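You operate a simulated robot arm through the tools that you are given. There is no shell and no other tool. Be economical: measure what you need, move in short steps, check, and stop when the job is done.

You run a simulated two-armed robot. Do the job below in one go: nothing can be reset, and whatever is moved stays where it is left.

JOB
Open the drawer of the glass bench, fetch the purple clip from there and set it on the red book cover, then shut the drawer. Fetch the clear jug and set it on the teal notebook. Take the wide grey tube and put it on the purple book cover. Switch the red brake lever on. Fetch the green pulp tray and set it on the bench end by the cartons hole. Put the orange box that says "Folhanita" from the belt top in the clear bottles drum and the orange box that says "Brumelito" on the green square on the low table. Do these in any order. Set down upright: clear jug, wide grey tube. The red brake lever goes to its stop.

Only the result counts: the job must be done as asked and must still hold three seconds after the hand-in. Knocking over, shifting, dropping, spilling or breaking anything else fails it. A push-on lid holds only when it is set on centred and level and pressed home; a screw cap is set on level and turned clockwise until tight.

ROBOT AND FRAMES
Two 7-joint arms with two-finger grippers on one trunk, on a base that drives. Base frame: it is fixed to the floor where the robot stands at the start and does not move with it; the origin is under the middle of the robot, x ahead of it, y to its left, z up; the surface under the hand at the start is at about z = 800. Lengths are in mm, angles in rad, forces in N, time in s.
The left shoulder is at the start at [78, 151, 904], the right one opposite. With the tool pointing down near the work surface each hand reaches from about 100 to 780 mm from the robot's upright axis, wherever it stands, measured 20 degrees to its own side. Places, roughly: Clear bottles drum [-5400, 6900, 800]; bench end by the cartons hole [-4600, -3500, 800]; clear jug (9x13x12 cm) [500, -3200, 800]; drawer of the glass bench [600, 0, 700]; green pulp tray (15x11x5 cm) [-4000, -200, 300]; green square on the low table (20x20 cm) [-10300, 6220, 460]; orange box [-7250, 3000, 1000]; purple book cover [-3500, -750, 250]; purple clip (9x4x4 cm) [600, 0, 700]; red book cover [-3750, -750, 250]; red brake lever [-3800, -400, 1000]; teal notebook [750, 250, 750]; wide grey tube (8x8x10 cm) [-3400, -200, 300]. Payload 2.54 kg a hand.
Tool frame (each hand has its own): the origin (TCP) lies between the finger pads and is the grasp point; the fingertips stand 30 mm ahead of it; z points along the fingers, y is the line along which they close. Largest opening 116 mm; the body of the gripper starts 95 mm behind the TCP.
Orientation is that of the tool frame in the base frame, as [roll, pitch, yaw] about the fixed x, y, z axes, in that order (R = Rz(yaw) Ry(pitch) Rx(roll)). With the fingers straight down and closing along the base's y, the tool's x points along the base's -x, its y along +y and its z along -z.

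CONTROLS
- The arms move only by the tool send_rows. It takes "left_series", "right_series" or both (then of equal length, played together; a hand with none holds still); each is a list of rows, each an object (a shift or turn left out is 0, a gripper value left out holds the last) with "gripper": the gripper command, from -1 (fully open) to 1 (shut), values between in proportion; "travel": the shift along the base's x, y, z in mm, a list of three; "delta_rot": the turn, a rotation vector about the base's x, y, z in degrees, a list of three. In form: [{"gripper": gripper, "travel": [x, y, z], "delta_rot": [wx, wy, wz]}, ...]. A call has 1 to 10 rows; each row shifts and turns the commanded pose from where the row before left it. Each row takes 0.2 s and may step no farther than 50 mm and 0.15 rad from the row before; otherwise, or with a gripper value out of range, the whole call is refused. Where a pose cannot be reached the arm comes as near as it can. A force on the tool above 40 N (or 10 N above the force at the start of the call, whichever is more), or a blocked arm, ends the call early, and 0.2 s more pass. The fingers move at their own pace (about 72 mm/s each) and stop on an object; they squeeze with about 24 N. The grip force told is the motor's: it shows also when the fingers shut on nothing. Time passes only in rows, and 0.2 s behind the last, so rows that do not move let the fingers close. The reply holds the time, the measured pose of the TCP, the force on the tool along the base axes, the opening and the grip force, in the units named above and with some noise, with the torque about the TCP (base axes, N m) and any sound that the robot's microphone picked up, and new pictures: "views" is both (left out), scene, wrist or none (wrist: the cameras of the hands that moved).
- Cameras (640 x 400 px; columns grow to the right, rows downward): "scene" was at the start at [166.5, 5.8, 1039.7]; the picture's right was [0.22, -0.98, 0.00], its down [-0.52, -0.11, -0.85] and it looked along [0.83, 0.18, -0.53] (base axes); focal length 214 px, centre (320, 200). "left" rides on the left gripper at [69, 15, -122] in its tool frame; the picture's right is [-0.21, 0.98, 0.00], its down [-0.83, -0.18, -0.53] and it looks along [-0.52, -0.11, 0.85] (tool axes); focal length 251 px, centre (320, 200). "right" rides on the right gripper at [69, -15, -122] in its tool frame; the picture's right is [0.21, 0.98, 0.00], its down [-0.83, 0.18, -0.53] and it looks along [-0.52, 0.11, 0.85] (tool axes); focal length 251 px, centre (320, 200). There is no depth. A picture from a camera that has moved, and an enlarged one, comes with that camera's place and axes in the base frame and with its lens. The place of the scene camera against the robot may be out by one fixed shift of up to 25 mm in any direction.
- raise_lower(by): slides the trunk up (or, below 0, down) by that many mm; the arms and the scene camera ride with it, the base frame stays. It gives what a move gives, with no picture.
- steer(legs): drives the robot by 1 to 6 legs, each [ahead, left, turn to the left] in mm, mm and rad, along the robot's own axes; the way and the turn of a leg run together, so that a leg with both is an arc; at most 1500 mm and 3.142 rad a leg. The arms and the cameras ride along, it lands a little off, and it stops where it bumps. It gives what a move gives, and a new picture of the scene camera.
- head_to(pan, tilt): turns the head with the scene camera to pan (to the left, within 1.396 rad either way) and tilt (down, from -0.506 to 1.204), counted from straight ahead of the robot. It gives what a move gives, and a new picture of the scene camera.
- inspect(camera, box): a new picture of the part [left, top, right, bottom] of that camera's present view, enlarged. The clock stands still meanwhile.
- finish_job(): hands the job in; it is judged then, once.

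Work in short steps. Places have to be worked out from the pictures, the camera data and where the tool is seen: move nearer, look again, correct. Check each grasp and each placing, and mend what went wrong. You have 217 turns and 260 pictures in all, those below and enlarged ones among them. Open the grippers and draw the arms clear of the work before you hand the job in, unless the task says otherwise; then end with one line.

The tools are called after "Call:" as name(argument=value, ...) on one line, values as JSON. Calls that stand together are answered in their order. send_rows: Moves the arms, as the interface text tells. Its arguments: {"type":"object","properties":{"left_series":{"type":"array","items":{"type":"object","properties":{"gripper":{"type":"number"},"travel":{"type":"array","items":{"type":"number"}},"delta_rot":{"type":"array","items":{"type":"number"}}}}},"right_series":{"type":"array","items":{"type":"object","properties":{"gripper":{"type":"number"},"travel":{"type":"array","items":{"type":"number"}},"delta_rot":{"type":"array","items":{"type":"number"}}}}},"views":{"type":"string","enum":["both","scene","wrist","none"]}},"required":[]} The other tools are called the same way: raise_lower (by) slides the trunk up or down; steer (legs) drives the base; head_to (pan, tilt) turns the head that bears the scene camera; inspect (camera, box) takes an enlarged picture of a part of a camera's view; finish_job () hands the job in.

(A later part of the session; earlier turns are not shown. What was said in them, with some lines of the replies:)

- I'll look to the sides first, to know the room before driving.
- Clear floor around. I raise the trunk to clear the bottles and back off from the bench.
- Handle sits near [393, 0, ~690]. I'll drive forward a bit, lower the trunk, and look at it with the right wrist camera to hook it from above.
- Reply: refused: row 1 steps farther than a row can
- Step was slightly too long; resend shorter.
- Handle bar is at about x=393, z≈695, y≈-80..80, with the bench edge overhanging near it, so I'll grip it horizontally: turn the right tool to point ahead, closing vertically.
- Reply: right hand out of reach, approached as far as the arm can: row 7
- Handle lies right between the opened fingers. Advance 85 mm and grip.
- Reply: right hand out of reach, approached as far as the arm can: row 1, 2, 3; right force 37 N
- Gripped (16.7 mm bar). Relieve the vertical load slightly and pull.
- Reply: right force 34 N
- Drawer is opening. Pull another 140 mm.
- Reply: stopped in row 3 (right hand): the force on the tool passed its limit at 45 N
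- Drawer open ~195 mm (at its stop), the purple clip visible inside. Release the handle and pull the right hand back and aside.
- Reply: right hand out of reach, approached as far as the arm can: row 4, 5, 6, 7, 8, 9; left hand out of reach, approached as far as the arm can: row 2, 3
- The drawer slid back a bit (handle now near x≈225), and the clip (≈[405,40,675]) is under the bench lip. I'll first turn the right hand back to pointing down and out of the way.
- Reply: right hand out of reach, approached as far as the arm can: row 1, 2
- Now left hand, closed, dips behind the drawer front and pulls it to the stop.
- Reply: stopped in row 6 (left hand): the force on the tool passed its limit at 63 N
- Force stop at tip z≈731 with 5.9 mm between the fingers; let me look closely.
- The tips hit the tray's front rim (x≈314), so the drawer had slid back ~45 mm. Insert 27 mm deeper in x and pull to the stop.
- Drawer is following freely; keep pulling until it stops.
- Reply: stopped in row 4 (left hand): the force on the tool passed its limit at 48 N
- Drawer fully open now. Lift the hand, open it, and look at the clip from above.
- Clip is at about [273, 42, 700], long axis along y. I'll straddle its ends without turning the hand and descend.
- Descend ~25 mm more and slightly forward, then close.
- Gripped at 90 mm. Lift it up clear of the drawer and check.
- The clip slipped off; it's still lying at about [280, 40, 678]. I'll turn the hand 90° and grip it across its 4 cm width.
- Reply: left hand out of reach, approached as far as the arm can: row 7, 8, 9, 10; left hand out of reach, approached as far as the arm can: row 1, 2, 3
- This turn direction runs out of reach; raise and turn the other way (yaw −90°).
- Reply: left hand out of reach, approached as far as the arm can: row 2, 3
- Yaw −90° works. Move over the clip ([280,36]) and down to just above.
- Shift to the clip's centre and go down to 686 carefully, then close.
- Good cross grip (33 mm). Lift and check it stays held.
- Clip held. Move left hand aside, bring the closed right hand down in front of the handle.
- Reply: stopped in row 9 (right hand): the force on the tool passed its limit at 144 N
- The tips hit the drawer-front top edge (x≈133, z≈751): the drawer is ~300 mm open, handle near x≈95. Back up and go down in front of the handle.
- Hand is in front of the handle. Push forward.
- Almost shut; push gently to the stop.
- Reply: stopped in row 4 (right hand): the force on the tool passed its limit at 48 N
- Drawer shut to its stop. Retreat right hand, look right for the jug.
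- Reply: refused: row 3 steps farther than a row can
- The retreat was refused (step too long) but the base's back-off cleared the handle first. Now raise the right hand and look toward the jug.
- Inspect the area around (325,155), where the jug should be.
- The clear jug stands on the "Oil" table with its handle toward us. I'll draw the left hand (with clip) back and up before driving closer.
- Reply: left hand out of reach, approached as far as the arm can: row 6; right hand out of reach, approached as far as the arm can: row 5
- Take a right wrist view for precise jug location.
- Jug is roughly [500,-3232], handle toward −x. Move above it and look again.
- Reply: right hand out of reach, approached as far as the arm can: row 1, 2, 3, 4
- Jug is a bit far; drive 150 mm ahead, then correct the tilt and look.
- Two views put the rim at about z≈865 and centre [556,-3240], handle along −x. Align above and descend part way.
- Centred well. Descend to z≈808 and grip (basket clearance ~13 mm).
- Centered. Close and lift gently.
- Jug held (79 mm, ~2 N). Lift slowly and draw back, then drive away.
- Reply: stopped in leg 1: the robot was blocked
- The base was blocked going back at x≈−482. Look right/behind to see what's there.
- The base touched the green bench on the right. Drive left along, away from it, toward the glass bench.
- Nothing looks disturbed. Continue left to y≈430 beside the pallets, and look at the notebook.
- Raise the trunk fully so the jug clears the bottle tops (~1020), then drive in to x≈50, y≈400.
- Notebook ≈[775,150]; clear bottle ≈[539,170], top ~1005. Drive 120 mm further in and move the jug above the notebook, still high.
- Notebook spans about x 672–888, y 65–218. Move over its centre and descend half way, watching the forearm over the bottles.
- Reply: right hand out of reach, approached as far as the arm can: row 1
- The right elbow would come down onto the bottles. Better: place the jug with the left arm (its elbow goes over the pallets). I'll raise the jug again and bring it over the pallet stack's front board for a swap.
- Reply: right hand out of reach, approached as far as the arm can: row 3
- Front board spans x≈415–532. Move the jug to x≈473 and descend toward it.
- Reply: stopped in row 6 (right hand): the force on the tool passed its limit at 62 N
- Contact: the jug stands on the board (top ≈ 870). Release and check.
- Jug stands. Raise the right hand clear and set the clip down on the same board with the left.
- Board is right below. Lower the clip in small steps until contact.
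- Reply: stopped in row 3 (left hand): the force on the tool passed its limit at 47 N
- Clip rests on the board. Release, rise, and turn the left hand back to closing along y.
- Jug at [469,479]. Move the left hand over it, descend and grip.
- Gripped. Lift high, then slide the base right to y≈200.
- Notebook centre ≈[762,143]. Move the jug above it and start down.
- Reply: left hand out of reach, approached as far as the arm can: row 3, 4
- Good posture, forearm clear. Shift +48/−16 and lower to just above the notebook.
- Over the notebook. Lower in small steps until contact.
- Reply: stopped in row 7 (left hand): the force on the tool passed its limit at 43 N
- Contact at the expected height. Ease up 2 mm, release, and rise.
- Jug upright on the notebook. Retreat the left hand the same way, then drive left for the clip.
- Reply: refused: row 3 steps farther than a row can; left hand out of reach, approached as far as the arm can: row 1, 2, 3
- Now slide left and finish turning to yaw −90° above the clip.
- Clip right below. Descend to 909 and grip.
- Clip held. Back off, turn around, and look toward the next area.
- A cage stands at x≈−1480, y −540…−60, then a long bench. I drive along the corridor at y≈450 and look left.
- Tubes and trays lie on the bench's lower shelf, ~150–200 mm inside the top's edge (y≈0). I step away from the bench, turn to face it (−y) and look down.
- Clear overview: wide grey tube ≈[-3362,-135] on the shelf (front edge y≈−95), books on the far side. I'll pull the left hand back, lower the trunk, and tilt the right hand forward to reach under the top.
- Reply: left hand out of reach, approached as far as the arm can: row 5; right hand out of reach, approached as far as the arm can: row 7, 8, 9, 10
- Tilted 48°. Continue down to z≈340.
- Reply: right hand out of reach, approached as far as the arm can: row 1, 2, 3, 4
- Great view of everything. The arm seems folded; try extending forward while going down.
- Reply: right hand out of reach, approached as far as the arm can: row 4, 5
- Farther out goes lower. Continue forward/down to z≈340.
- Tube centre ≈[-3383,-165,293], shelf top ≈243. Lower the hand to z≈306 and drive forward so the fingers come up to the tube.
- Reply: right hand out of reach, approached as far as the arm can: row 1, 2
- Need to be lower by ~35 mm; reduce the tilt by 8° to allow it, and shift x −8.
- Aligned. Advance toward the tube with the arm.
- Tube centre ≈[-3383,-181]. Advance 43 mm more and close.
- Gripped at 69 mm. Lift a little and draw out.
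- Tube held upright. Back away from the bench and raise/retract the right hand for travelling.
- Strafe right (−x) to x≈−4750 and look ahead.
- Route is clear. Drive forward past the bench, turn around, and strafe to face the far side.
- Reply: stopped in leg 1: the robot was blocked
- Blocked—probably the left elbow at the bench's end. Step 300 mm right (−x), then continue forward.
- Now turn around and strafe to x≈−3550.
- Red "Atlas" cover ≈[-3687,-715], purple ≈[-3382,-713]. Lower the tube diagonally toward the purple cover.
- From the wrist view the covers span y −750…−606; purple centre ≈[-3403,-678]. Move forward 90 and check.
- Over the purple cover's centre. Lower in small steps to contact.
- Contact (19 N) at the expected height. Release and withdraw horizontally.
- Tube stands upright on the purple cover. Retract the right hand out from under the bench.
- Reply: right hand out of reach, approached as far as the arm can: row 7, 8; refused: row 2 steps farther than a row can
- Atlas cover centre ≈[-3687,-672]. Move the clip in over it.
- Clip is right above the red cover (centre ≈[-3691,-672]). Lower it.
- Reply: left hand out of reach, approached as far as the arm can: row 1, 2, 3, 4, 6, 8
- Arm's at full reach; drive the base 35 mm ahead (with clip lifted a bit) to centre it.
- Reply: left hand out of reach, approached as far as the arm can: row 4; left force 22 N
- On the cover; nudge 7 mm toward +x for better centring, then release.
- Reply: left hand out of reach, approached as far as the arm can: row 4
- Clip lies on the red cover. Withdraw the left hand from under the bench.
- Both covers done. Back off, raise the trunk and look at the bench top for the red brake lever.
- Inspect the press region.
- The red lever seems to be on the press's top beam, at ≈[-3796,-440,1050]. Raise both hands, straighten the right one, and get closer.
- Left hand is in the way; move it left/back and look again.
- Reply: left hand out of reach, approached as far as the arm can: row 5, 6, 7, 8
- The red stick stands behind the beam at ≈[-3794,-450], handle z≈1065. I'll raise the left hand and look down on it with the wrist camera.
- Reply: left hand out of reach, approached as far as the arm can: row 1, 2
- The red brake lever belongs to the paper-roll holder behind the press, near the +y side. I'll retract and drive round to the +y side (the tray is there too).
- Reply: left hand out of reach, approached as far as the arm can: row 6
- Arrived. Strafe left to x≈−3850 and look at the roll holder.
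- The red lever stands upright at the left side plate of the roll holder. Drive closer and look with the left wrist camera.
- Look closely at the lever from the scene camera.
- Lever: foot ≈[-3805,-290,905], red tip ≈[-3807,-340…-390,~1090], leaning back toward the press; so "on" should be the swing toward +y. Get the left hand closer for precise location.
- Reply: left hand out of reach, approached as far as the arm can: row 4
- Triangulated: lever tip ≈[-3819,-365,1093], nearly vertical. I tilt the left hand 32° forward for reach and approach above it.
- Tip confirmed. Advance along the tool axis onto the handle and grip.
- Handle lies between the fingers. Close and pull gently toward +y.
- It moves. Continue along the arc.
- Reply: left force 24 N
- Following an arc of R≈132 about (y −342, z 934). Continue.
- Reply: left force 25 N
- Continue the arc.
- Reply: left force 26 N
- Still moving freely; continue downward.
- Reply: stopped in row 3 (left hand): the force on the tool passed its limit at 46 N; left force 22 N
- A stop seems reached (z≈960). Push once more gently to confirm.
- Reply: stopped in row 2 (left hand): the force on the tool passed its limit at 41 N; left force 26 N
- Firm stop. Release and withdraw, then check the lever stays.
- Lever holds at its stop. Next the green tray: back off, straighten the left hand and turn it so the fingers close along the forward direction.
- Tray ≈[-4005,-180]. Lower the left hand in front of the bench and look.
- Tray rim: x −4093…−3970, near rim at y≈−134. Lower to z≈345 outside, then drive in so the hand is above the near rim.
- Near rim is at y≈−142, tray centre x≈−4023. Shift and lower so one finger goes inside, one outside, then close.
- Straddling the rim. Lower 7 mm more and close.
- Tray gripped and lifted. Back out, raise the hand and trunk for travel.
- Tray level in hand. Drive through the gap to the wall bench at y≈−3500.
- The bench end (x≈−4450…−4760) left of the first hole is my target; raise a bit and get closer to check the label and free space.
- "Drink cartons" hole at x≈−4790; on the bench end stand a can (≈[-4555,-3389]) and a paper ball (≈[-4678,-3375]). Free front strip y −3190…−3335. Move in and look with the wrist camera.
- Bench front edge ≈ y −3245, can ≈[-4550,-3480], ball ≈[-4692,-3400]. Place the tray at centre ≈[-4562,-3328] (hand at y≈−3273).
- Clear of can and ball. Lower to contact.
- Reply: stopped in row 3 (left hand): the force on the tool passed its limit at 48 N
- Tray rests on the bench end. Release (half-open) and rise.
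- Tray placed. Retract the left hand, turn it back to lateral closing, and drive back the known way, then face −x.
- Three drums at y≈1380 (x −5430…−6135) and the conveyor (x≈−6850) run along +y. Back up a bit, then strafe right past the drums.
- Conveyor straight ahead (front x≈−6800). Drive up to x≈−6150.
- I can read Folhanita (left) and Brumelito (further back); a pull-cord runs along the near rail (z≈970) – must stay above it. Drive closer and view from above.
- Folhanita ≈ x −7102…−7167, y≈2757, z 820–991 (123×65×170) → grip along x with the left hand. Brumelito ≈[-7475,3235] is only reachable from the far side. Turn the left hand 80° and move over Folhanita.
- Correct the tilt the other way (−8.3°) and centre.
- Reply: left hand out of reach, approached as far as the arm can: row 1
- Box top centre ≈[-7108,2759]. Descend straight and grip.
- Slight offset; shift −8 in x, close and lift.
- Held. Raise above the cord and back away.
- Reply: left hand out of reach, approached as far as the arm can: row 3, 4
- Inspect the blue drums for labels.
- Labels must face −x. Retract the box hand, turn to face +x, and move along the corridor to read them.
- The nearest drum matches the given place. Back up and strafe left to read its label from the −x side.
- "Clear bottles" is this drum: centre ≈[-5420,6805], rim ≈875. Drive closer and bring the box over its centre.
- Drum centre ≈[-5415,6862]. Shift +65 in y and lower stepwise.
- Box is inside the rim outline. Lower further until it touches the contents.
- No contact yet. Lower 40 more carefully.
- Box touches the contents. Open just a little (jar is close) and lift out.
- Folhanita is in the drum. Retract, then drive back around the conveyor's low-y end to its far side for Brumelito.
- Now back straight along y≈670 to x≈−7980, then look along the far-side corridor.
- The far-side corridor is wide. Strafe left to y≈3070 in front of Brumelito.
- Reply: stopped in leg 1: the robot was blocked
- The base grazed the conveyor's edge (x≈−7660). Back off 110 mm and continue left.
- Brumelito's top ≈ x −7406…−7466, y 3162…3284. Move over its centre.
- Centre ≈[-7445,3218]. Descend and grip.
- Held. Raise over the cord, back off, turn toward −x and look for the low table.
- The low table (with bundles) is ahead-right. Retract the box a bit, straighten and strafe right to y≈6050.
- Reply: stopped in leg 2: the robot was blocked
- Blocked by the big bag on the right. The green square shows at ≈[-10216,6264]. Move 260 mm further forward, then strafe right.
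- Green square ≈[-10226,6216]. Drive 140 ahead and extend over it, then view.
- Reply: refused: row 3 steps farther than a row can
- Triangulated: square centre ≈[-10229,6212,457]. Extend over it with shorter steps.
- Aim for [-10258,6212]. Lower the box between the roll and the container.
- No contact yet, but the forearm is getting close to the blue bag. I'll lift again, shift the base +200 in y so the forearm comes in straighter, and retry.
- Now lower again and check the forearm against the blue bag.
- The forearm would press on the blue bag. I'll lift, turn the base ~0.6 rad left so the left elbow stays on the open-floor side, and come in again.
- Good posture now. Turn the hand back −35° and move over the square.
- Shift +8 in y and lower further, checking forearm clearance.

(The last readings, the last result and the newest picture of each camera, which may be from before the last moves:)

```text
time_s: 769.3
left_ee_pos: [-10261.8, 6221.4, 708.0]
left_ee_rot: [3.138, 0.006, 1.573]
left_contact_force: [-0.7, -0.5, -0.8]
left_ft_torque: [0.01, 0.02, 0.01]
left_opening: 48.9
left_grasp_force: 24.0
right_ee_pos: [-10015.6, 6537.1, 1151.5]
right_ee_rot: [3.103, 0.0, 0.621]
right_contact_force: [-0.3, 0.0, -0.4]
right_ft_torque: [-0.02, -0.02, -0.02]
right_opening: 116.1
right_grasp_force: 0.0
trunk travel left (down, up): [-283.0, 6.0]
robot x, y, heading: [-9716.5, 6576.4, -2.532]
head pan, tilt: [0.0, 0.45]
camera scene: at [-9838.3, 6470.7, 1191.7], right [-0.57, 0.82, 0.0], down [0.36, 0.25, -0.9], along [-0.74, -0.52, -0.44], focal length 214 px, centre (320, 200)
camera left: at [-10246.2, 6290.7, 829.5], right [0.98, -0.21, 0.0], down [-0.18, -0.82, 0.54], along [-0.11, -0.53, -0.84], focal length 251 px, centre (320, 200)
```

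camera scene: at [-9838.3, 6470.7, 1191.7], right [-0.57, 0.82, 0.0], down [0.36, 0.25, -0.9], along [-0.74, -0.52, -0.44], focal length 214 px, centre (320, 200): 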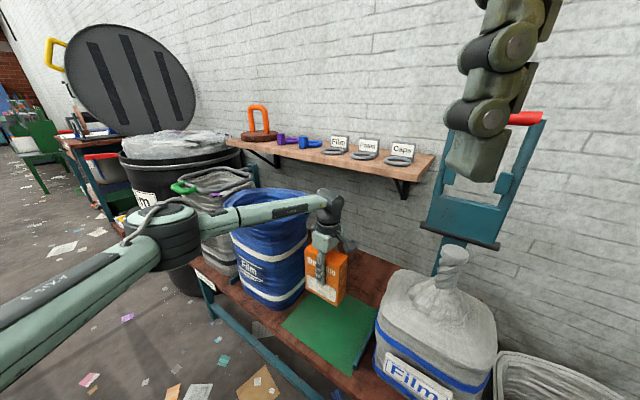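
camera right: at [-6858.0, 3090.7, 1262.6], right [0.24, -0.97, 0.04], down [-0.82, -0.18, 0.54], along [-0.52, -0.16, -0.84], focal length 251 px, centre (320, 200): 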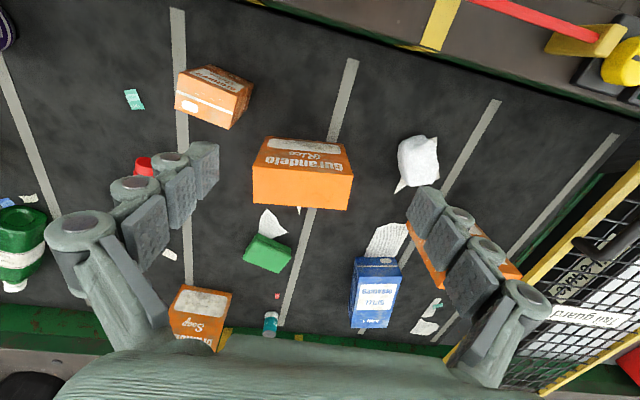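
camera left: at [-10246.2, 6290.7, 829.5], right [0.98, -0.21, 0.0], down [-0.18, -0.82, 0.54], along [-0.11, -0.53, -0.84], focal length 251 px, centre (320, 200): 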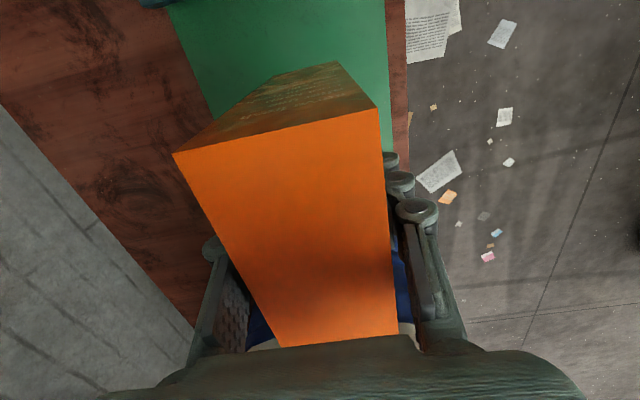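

Forearm still crosses the bag's corner. Lift again and swing the base another ~0.26 rad with a small shift.

Call:
send_rows(left_series=[{"gripper": 1, "travel": [0, 0, 48]}, {"travel": [0, 0, 48]}, {"travel": [0, 0, 48]}, {"travel": [0, 0, 48]}, {"travel": [0, 0, 48]}, {"travel": [0, 0, 48]}, {"travel": [0, 0, 48]}, {"travel": [0, 0, 45]}, {"travel": [30, 20, 0]}, {"travel": [30, 20, 0]}], views="none")

Call:
steer(legs=[[0, 0, 0.26], [-70, -165, 0]])

```text
time_s: 771.5
left_ee_pos: [-10198.9, 6262.7, 1088.2]
left_ee_rot: [3.137, 0.008, 1.57]
left_contact_force: [-0.1, 0.4, -0.1]
left_ft_torque: [0.0, 0.01, -0.03]
left_opening: 48.4
left_grasp_force: 24.0
right_ee_pos: [-10014.5, 6537.0, 1150.1]
right_ee_rot: [3.102, 0.0, 0.619]
right_contact_force: [0.4, -0.9, -0.4]
right_ft_torque: [-0.01, 0.0, 0.0]
right_opening: 116.2
right_grasp_force: 0.1
trunk travel left (down, up): [-283.0, 6.0]
robot x, y, heading: [-9723.7, 6576.3, -2.53]
head pan, tilt: [0.0, 0.45]
```

```text
time_s: 774.3
left_ee_pos: [-10161.0, 6275.0, 1087.4]
left_ee_rot: [3.139, 0.006, 1.836]
left_contact_force: [0.5, -0.2, -0.4]
left_ft_torque: [0.04, 0.01, 0.01]
left_opening: 48.6
left_grasp_force: 24.7
right_ee_pos: [-10055.9, 6590.3, 1151.6]
right_ee_rot: [3.102, 0.001, 0.887]
right_contact_force: [1.2, -0.8, 0.7]
right_ft_torque: [0.03, 0.01, -0.04]
right_opening: 116.2
right_grasp_force: 0.0
trunk travel left (down, up): [-283.0, 6.0]
robot x, y, heading: [-9780.9, 6707.5, -2.261]
head pan, tilt: [0.0, 0.45]
stopped in leg 2: the robot was blocked; the commanded pose is now the measured one
camera scene: at [-9871.1, 6568.2, 1191.7], right [-0.77, 0.64, 0.0], down [0.28, 0.34, -0.9], along [-0.57, -0.69, -0.44], focal length 214 px, centre (320, 200)
```

scene: 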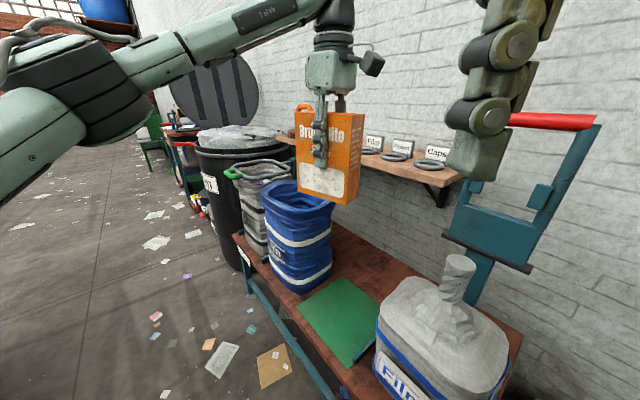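

Position is adequate. Ease 25 mm away from whatever was touched, then bring the box over the square and down.

Call:
steer(legs=[[0, 25, 0]])

Call:
send_rows(left_series=[{"gripper": 1, "travel": [-38, -10, 0], "delta_rot": [0, 0, -7.6]}, {"travel": [-38, -10, 0], "delta_rot": [0, 0, -7.6]}, {"travel": [-30, -10, 0]}, {"travel": [0, 0, -48]}, {"travel": [0, 0, -48]}, {"travel": [0, 0, -48]}, {"travel": [0, 0, -48]}], views="none")

```text
time_s: 775.2
left_ee_pos: [-10141.7, 6259.7, 1089.0]
left_ee_rot: [3.139, 0.007, 1.837]
left_contact_force: [0.7, -0.3, -1.0]
left_ft_torque: [0.02, 0.04, -0.02]
left_opening: 48.6
left_grasp_force: 23.9
right_ee_pos: [-10037.3, 6575.2, 1151.2]
right_ee_rot: [3.103, 0.0, 0.888]
right_contact_force: [-0.2, 0.1, -0.1]
right_ft_torque: [-0.02, 0.05, 0.02]
right_opening: 116.1
right_grasp_force: 0.0
trunk travel left (down, up): [-283.0, 6.0]
robot x, y, heading: [-9763.3, 6691.2, -2.262]
head pan, tilt: [0.0, 0.45]
camera scene: at [-9852.1, 6552.5, 1191.7], right [-0.77, 0.64, 0.0], down [0.28, 0.34, -0.9], along [-0.57, -0.69, -0.44], focal length 214 px, centre (320, 200)
```

scene: 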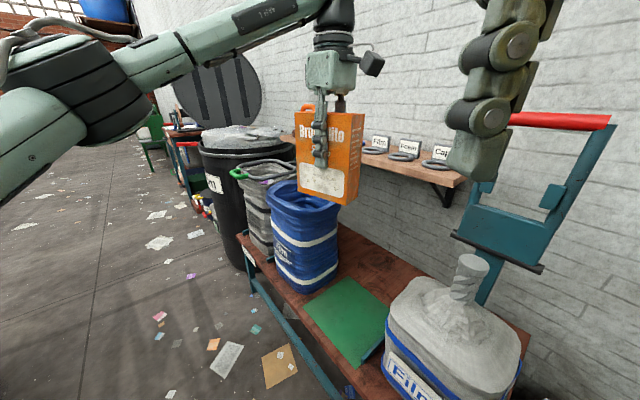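

```text
time_s: 776.8
left_ee_pos: [-10225.0, 6236.9, 891.0]
left_ee_rot: [3.139, 0.005, 1.571]
left_contact_force: [-0.3, 0.4, 0.0]
left_ft_torque: [0.05, 0.01, -0.01]
left_opening: 48.3
left_grasp_force: 24.4
left hand out of reach, approached as far as the arm can: row 3
right_ee_pos: [-10036.8, 6574.3, 1152.1]
right_ee_rot: [3.102, -0.001, 0.887]
right_contact_force: [-0.2, -0.1, 0.2]
right_ft_torque: [0.04, 0.01, 0.02]
right_opening: 116.1
right_grasp_force: 0.1
trunk travel left (down, up): [-283.0, 6.0]
robot x, y, heading: [-9758.4, 6687.9, -2.264]
head pan, tilt: [0.0, 0.45]
```

Near the square's centre (≈[-10240,6232]). Lower and look.

Call:
send_rows(left_series=[{"gripper": 1, "travel": [-12, -3, -46]}, {"travel": [0, 0, -48]}, {"travel": [0, 0, -48]}, {"travel": [0, 0, -48]}], views="both")

```text
time_s: 777.8
left_ee_pos: [-10238.0, 6232.3, 703.7]
left_ee_rot: [3.138, 0.006, 1.571]
left_contact_force: [-0.3, 0.2, -0.7]
left_ft_torque: [0.01, 0.05, 0.02]
left_opening: 48.4
left_grasp_force: 23.6
right_ee_pos: [-10037.3, 6573.8, 1150.7]
right_ee_rot: [3.102, 0.0, 0.887]
right_contact_force: [0.6, 0.4, 0.4]
right_ft_torque: [-0.02, 0.03, 0.0]
right_opening: 116.0
right_grasp_force: 0.1
trunk travel left (down, up): [-283.0, 6.0]
robot x, y, heading: [-9763.7, 6689.2, -2.266]
head pan, tilt: [0.0, 0.45]
camera scene: at [-9852.7, 6552.5, 1191.7], right [-0.77, 0.64, 0.0], down [0.28, 0.34, -0.9], along [-0.57, -0.69, -0.44], focal length 214 px, centre (320, 200)
camera left: at [-10223.5, 6303.0, 825.1], right [0.98, -0.21, 0.0], down [-0.18, -0.82, 0.54], along [-0.11, -0.53, -0.84], focal length 251 px, centre (320, 200)
```

scene: 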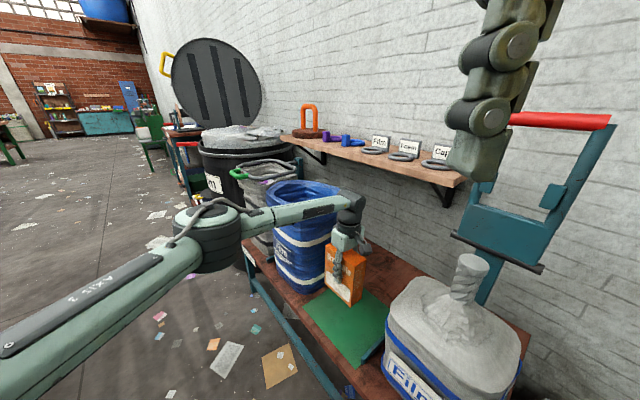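
left: 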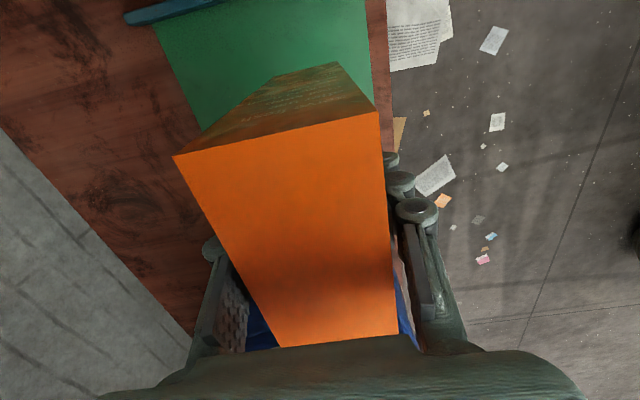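

Forearm now clears the bag. Lower to contact.

Call:
send_rows(left_series=[{"gripper": 1, "travel": [-5, 0, -40]}, {"travel": [0, 0, -35]}, {"travel": [0, 0, -20]}, {"travel": [0, 0, -10]}, {"travel": [0, 0, -8]}, {"travel": [0, 0, -6]}, {"travel": [0, 0, -6]}], views="scene")

```text
time_s: 779.4
left_ee_pos: [-10244.7, 6235.4, 579.0]
left_ee_rot: [3.138, 0.007, 1.57]
left_contact_force: [0.3, 0.6, -0.2]
left_ft_torque: [0.0, 0.0, 0.0]
left_opening: 48.9
left_grasp_force: 24.3
right_ee_pos: [-10037.6, 6574.7, 1151.7]
right_ee_rot: [3.103, 0.001, 0.886]
right_contact_force: [-0.2, 0.1, -0.3]
right_ft_torque: [0.01, 0.0, 0.02]
right_opening: 115.7
right_grasp_force: 0.0
trunk travel left (down, up): [-283.0, 6.0]
robot x, y, heading: [-9764.7, 6690.9, -2.265]
head pan, tilt: [0.0, 0.45]
camera scene: at [-9852.5, 6552.9, 1191.7], right [-0.77, 0.64, 0.0], down [0.28, 0.34, -0.9], along [-0.57, -0.69, -0.44], focal length 214 px, centre (320, 200)
```

scene: 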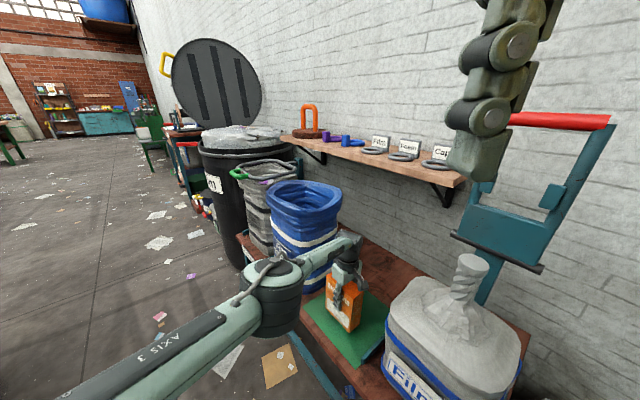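

Bag untouched; box almost down. Lower a bit more to contact.

Call:
send_rows(left_series=[{"gripper": 1, "travel": [0, 0, -8]}, {"travel": [0, 0, -6]}, {"travel": [0, 0, -6]}, {"travel": [0, 0, -5]}, {"travel": [0, 0, -5]}, {"travel": [0, 0, -5]}], views="none")

```text
time_s: 780.8
left_ee_pos: [-10238.0, 6236.6, 565.3]
left_ee_rot: [3.139, 0.007, 1.571]
left_contact_force: [1.2, 0.2, -0.3]
left_ft_torque: [0.0, 0.01, 0.04]
left_opening: 48.3
left_grasp_force: 23.7
left hand out of reach, approached as far as the arm can: row 2, 3, 4, 6
right_ee_pos: [-10037.2, 6573.8, 1150.8]
right_ee_rot: [3.101, 0.0, 0.885]
right_contact_force: [0.1, -0.2, 0.4]
right_ft_torque: [-0.02, 0.01, -0.03]
right_opening: 115.9
right_grasp_force: 0.1
trunk travel left (down, up): [-283.0, 6.0]
robot x, y, heading: [-9763.5, 6689.8, -2.264]
head pan, tilt: [0.0, 0.45]
```

Arm at its low limit; use the trunk to lower in small steps, watching the force.

Call:
raise_lower(by=-10)

Call:
inspect(camera="scene", box=[280, 230, 420, 370])

```text
time_s: 781.4
left_ee_pos: [-10237.9, 6236.9, 556.4]
left_ee_rot: [3.139, 0.008, 1.571]
left_contact_force: [1.2, -0.7, 7.5]
left_ft_torque: [0.35, -0.03, -0.04]
left_opening: 48.4
left_grasp_force: 24.2
right_ee_pos: [-10036.7, 6574.5, 1141.1]
right_ee_rot: [3.104, 0.0, 0.886]
right_contact_force: [0.3, -0.1, -0.6]
right_ft_torque: [-0.01, 0.0, 0.01]
right_opening: 116.1
right_grasp_force: 0.0
trunk travel left (down, up): [-273.0, 16.0]
robot x, y, heading: [-9764.0, 6692.4, -2.261]
head pan, tilt: [0.0, 0.45]
```

```text
2.86 times, centred on (350, 300) of scene
camera zoom: at [-9852.0, 6553.0, 1181.9], right [-0.77, 0.64, 0.0], down [0.28, 0.34, -0.9], along [-0.57, -0.69, -0.43], focal length 613 px, centre (234, -86)
```

zoom: 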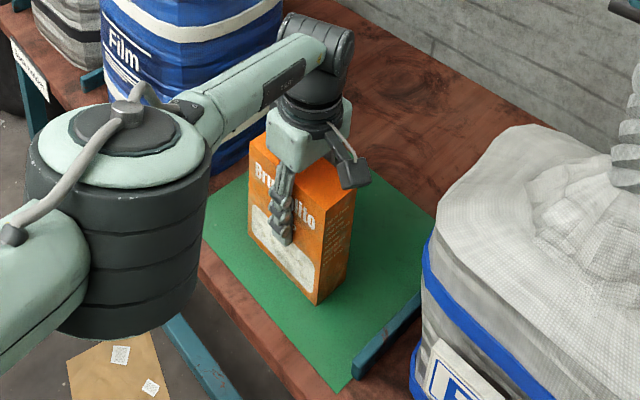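

Contact (7.5 N), box standing on the green square. Release and rise.

Call:
send_rows(left_series=[{"gripper": -0.4}, {}, {}, {"travel": [0, 0, 30]}, {"travel": [0, 0, 45]}, {"travel": [0, 0, 45]}, {"travel": [0, 0, 45]}, {"travel": [0, 0, 45]}], views="scene")

```text
time_s: 783.2
left_ee_pos: [-10236.2, 6235.2, 767.6]
left_ee_rot: [3.136, 0.007, 1.57]
left_contact_force: [0.8, 0.1, 0.5]
left_ft_torque: [0.03, -0.02, -0.01]
left_opening: 81.0
left_grasp_force: 0.0
right_ee_pos: [-10037.1, 6574.9, 1141.9]
right_ee_rot: [3.102, 0.0, 0.887]
right_contact_force: [-0.5, 0.0, 0.5]
right_ft_torque: [-0.02, -0.02, 0.02]
right_opening: 116.0
right_grasp_force: 0.0
trunk travel left (down, up): [-273.0, 16.0]
robot x, y, heading: [-9762.1, 6689.2, -2.265]
head pan, tilt: [0.0, 0.45]
camera scene: at [-9852.2, 6553.1, 1181.7], right [-0.77, 0.64, 0.0], down [0.28, 0.34, -0.9], along [-0.57, -0.69, -0.43], focal length 214 px, centre (320, 200)
```

scene: 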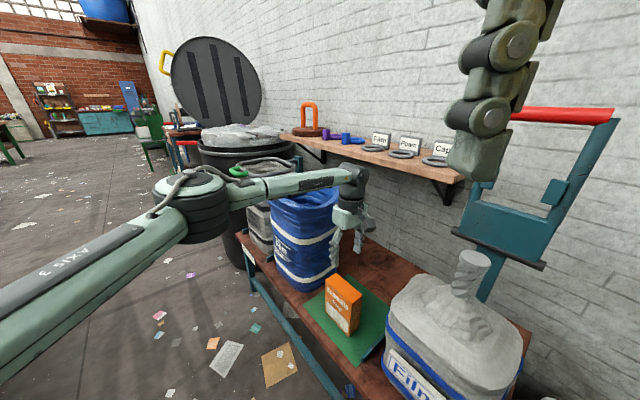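

Brumelito stands on the green square. Raise the left hand clear and back the robot off.

Call:
send_rows(left_series=[{"gripper": -1, "travel": [0, 0, 48]}, {"travel": [0, 0, 48]}, {"travel": [0, 0, 48]}, {"travel": [0, 0, 48]}, {"travel": [0, 0, 48]}, {"travel": [0, 0, 48]}, {"travel": [35, 20, 10]}, {"travel": [35, 20, 0]}, {"travel": [35, 20, 0]}], views="none")

Call:
steer(legs=[[-100, 150, 0]])

Call:
head_to(pan=-0.5, tilt=0.6)

```text
time_s: 785.2
left_ee_pos: [-10127.7, 6295.5, 1062.4]
left_ee_rot: [3.138, 0.007, 1.571]
left_contact_force: [-0.6, 0.4, 0.4]
left_ft_torque: [-0.05, 0.04, 0.01]
left_opening: 115.9
left_grasp_force: 0.0
left hand out of reach, approached as far as the arm can: row 6
right_ee_pos: [-10037.7, 6574.7, 1141.9]
right_ee_rot: [3.101, 0.0, 0.89]
right_contact_force: [-0.7, -0.4, -0.3]
right_ft_torque: [0.01, 0.03, -0.01]
right_opening: 115.9
right_grasp_force: 0.1
trunk travel left (down, up): [-273.0, 16.0]
robot x, y, heading: [-9762.2, 6691.8, -2.261]
head pan, tilt: [0.0, 0.45]
```

```text
time_s: 787.2
left_ee_pos: [-9948.4, 6278.8, 1062.1]
left_ee_rot: [3.139, 0.005, 1.571]
left_contact_force: [-0.9, -0.6, 0.0]
left_ft_torque: [0.01, 0.01, 0.0]
left_opening: 115.9
left_grasp_force: 0.1
right_ee_pos: [-9858.0, 6556.4, 1141.5]
right_ee_rot: [3.103, -0.001, 0.885]
right_contact_force: [-0.2, 0.3, 0.6]
right_ft_torque: [-0.01, 0.02, -0.01]
right_opening: 116.3
right_grasp_force: 0.1
trunk travel left (down, up): [-273.0, 16.0]
robot x, y, heading: [-9584.0, 6675.0, -2.261]
head pan, tilt: [0.0, 0.45]
camera scene: at [-9672.8, 6535.4, 1181.8], right [-0.77, 0.64, 0.0], down [0.28, 0.34, -0.9], along [-0.57, -0.69, -0.43], focal length 214 px, centre (320, 200)
```

scene: 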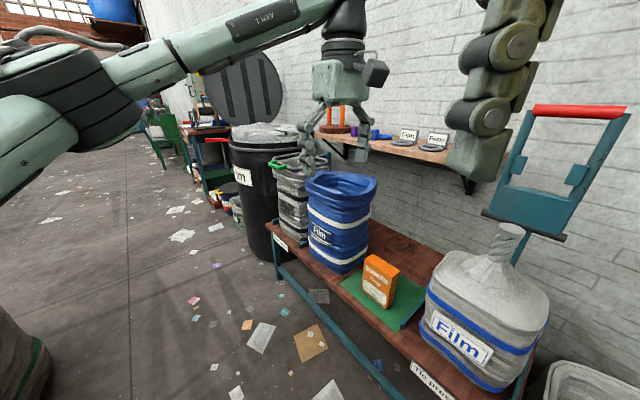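

```text
time_s: 788.2
left_ee_pos: [-9949.1, 6278.6, 1061.0]
left_ee_rot: [3.138, 0.004, 1.57]
left_contact_force: [0.5, 0.2, 0.4]
left_ft_torque: [0.01, 0.05, 0.03]
left_opening: 116.0
left_grasp_force: 0.0
right_ee_pos: [-9860.0, 6558.8, 1140.8]
right_ee_rot: [3.108, 0.0, 0.894]
right_contact_force: [-47.8, 40.9, -38.3]
right_ft_torque: [-7.7, -4.99, 4.39]
right_opening: 116.0
right_grasp_force: 0.0
trunk travel left (down, up): [-273.0, 16.0]
robot x, y, heading: [-9580.7, 6671.2, -2.262]
head pan, tilt: [-0.499, 0.6]
camera scene: at [-9681.4, 6544.4, 1177.5], right [-0.68, 0.73, 0.0], down [0.35, 0.32, -0.88], along [-0.64, -0.6, -0.48], focal length 214 px, centre (320, 200)
```

scene: 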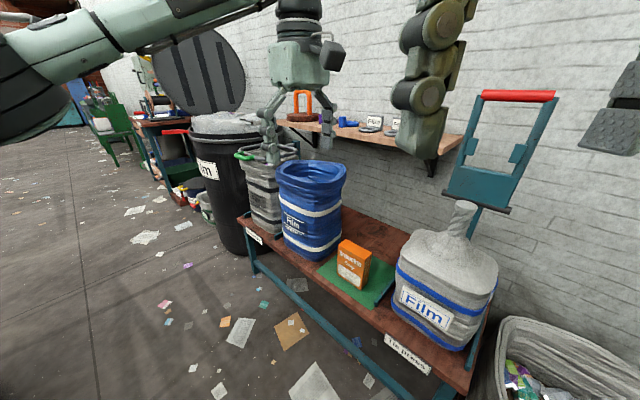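

The box stands well on the green square, nothing disturbed. The head touched my own right hand; turn it back, then hand in.

Call:
head_to(pan=0.0, tilt=0.45)

```text
time_s: 789.1
left_ee_pos: [-9948.7, 6279.2, 1062.8]
left_ee_rot: [3.138, 0.005, 1.572]
left_contact_force: [-0.1, 0.1, 0.6]
left_ft_torque: [-0.02, 0.01, 0.02]
left_opening: 116.0
left_grasp_force: 0.1
right_ee_pos: [-9858.3, 6557.2, 1141.4]
right_ee_rot: [3.1, -0.001, 0.887]
right_contact_force: [0.3, 0.2, 0.5]
right_ft_torque: [-0.01, 0.01, 0.02]
right_opening: 116.2
right_grasp_force: 0.0
trunk travel left (down, up): [-273.0, 16.0]
robot x, y, heading: [-9584.1, 6674.4, -2.262]
head pan, tilt: [0.0, 0.45]
camera scene: at [-9673.2, 6535.5, 1181.7], right [-0.77, 0.64, 0.0], down [0.28, 0.34, -0.9], along [-0.57, -0.69, -0.44], focal length 214 px, centre (320, 200)
```

scene: 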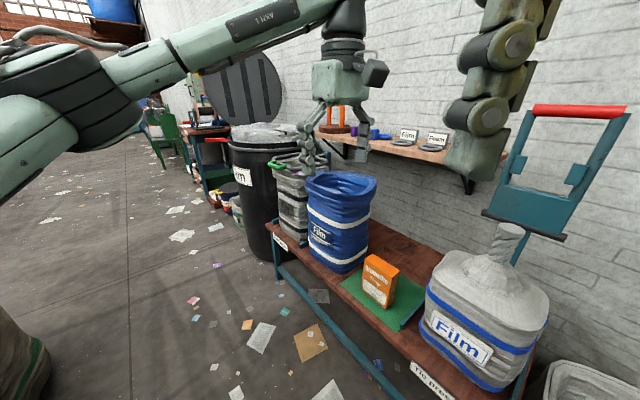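

All parts done, grippers open and clear; handing in.

Call:
finish_job()

```text
The job is handed in.
```

I did every part of the job and handed it in with both grippers open and clear; while driving, the base was blocked five or six times (benches, conveyor edge, a big bag, something by the low table), and I saw nothing disturbed in the views afterwards.
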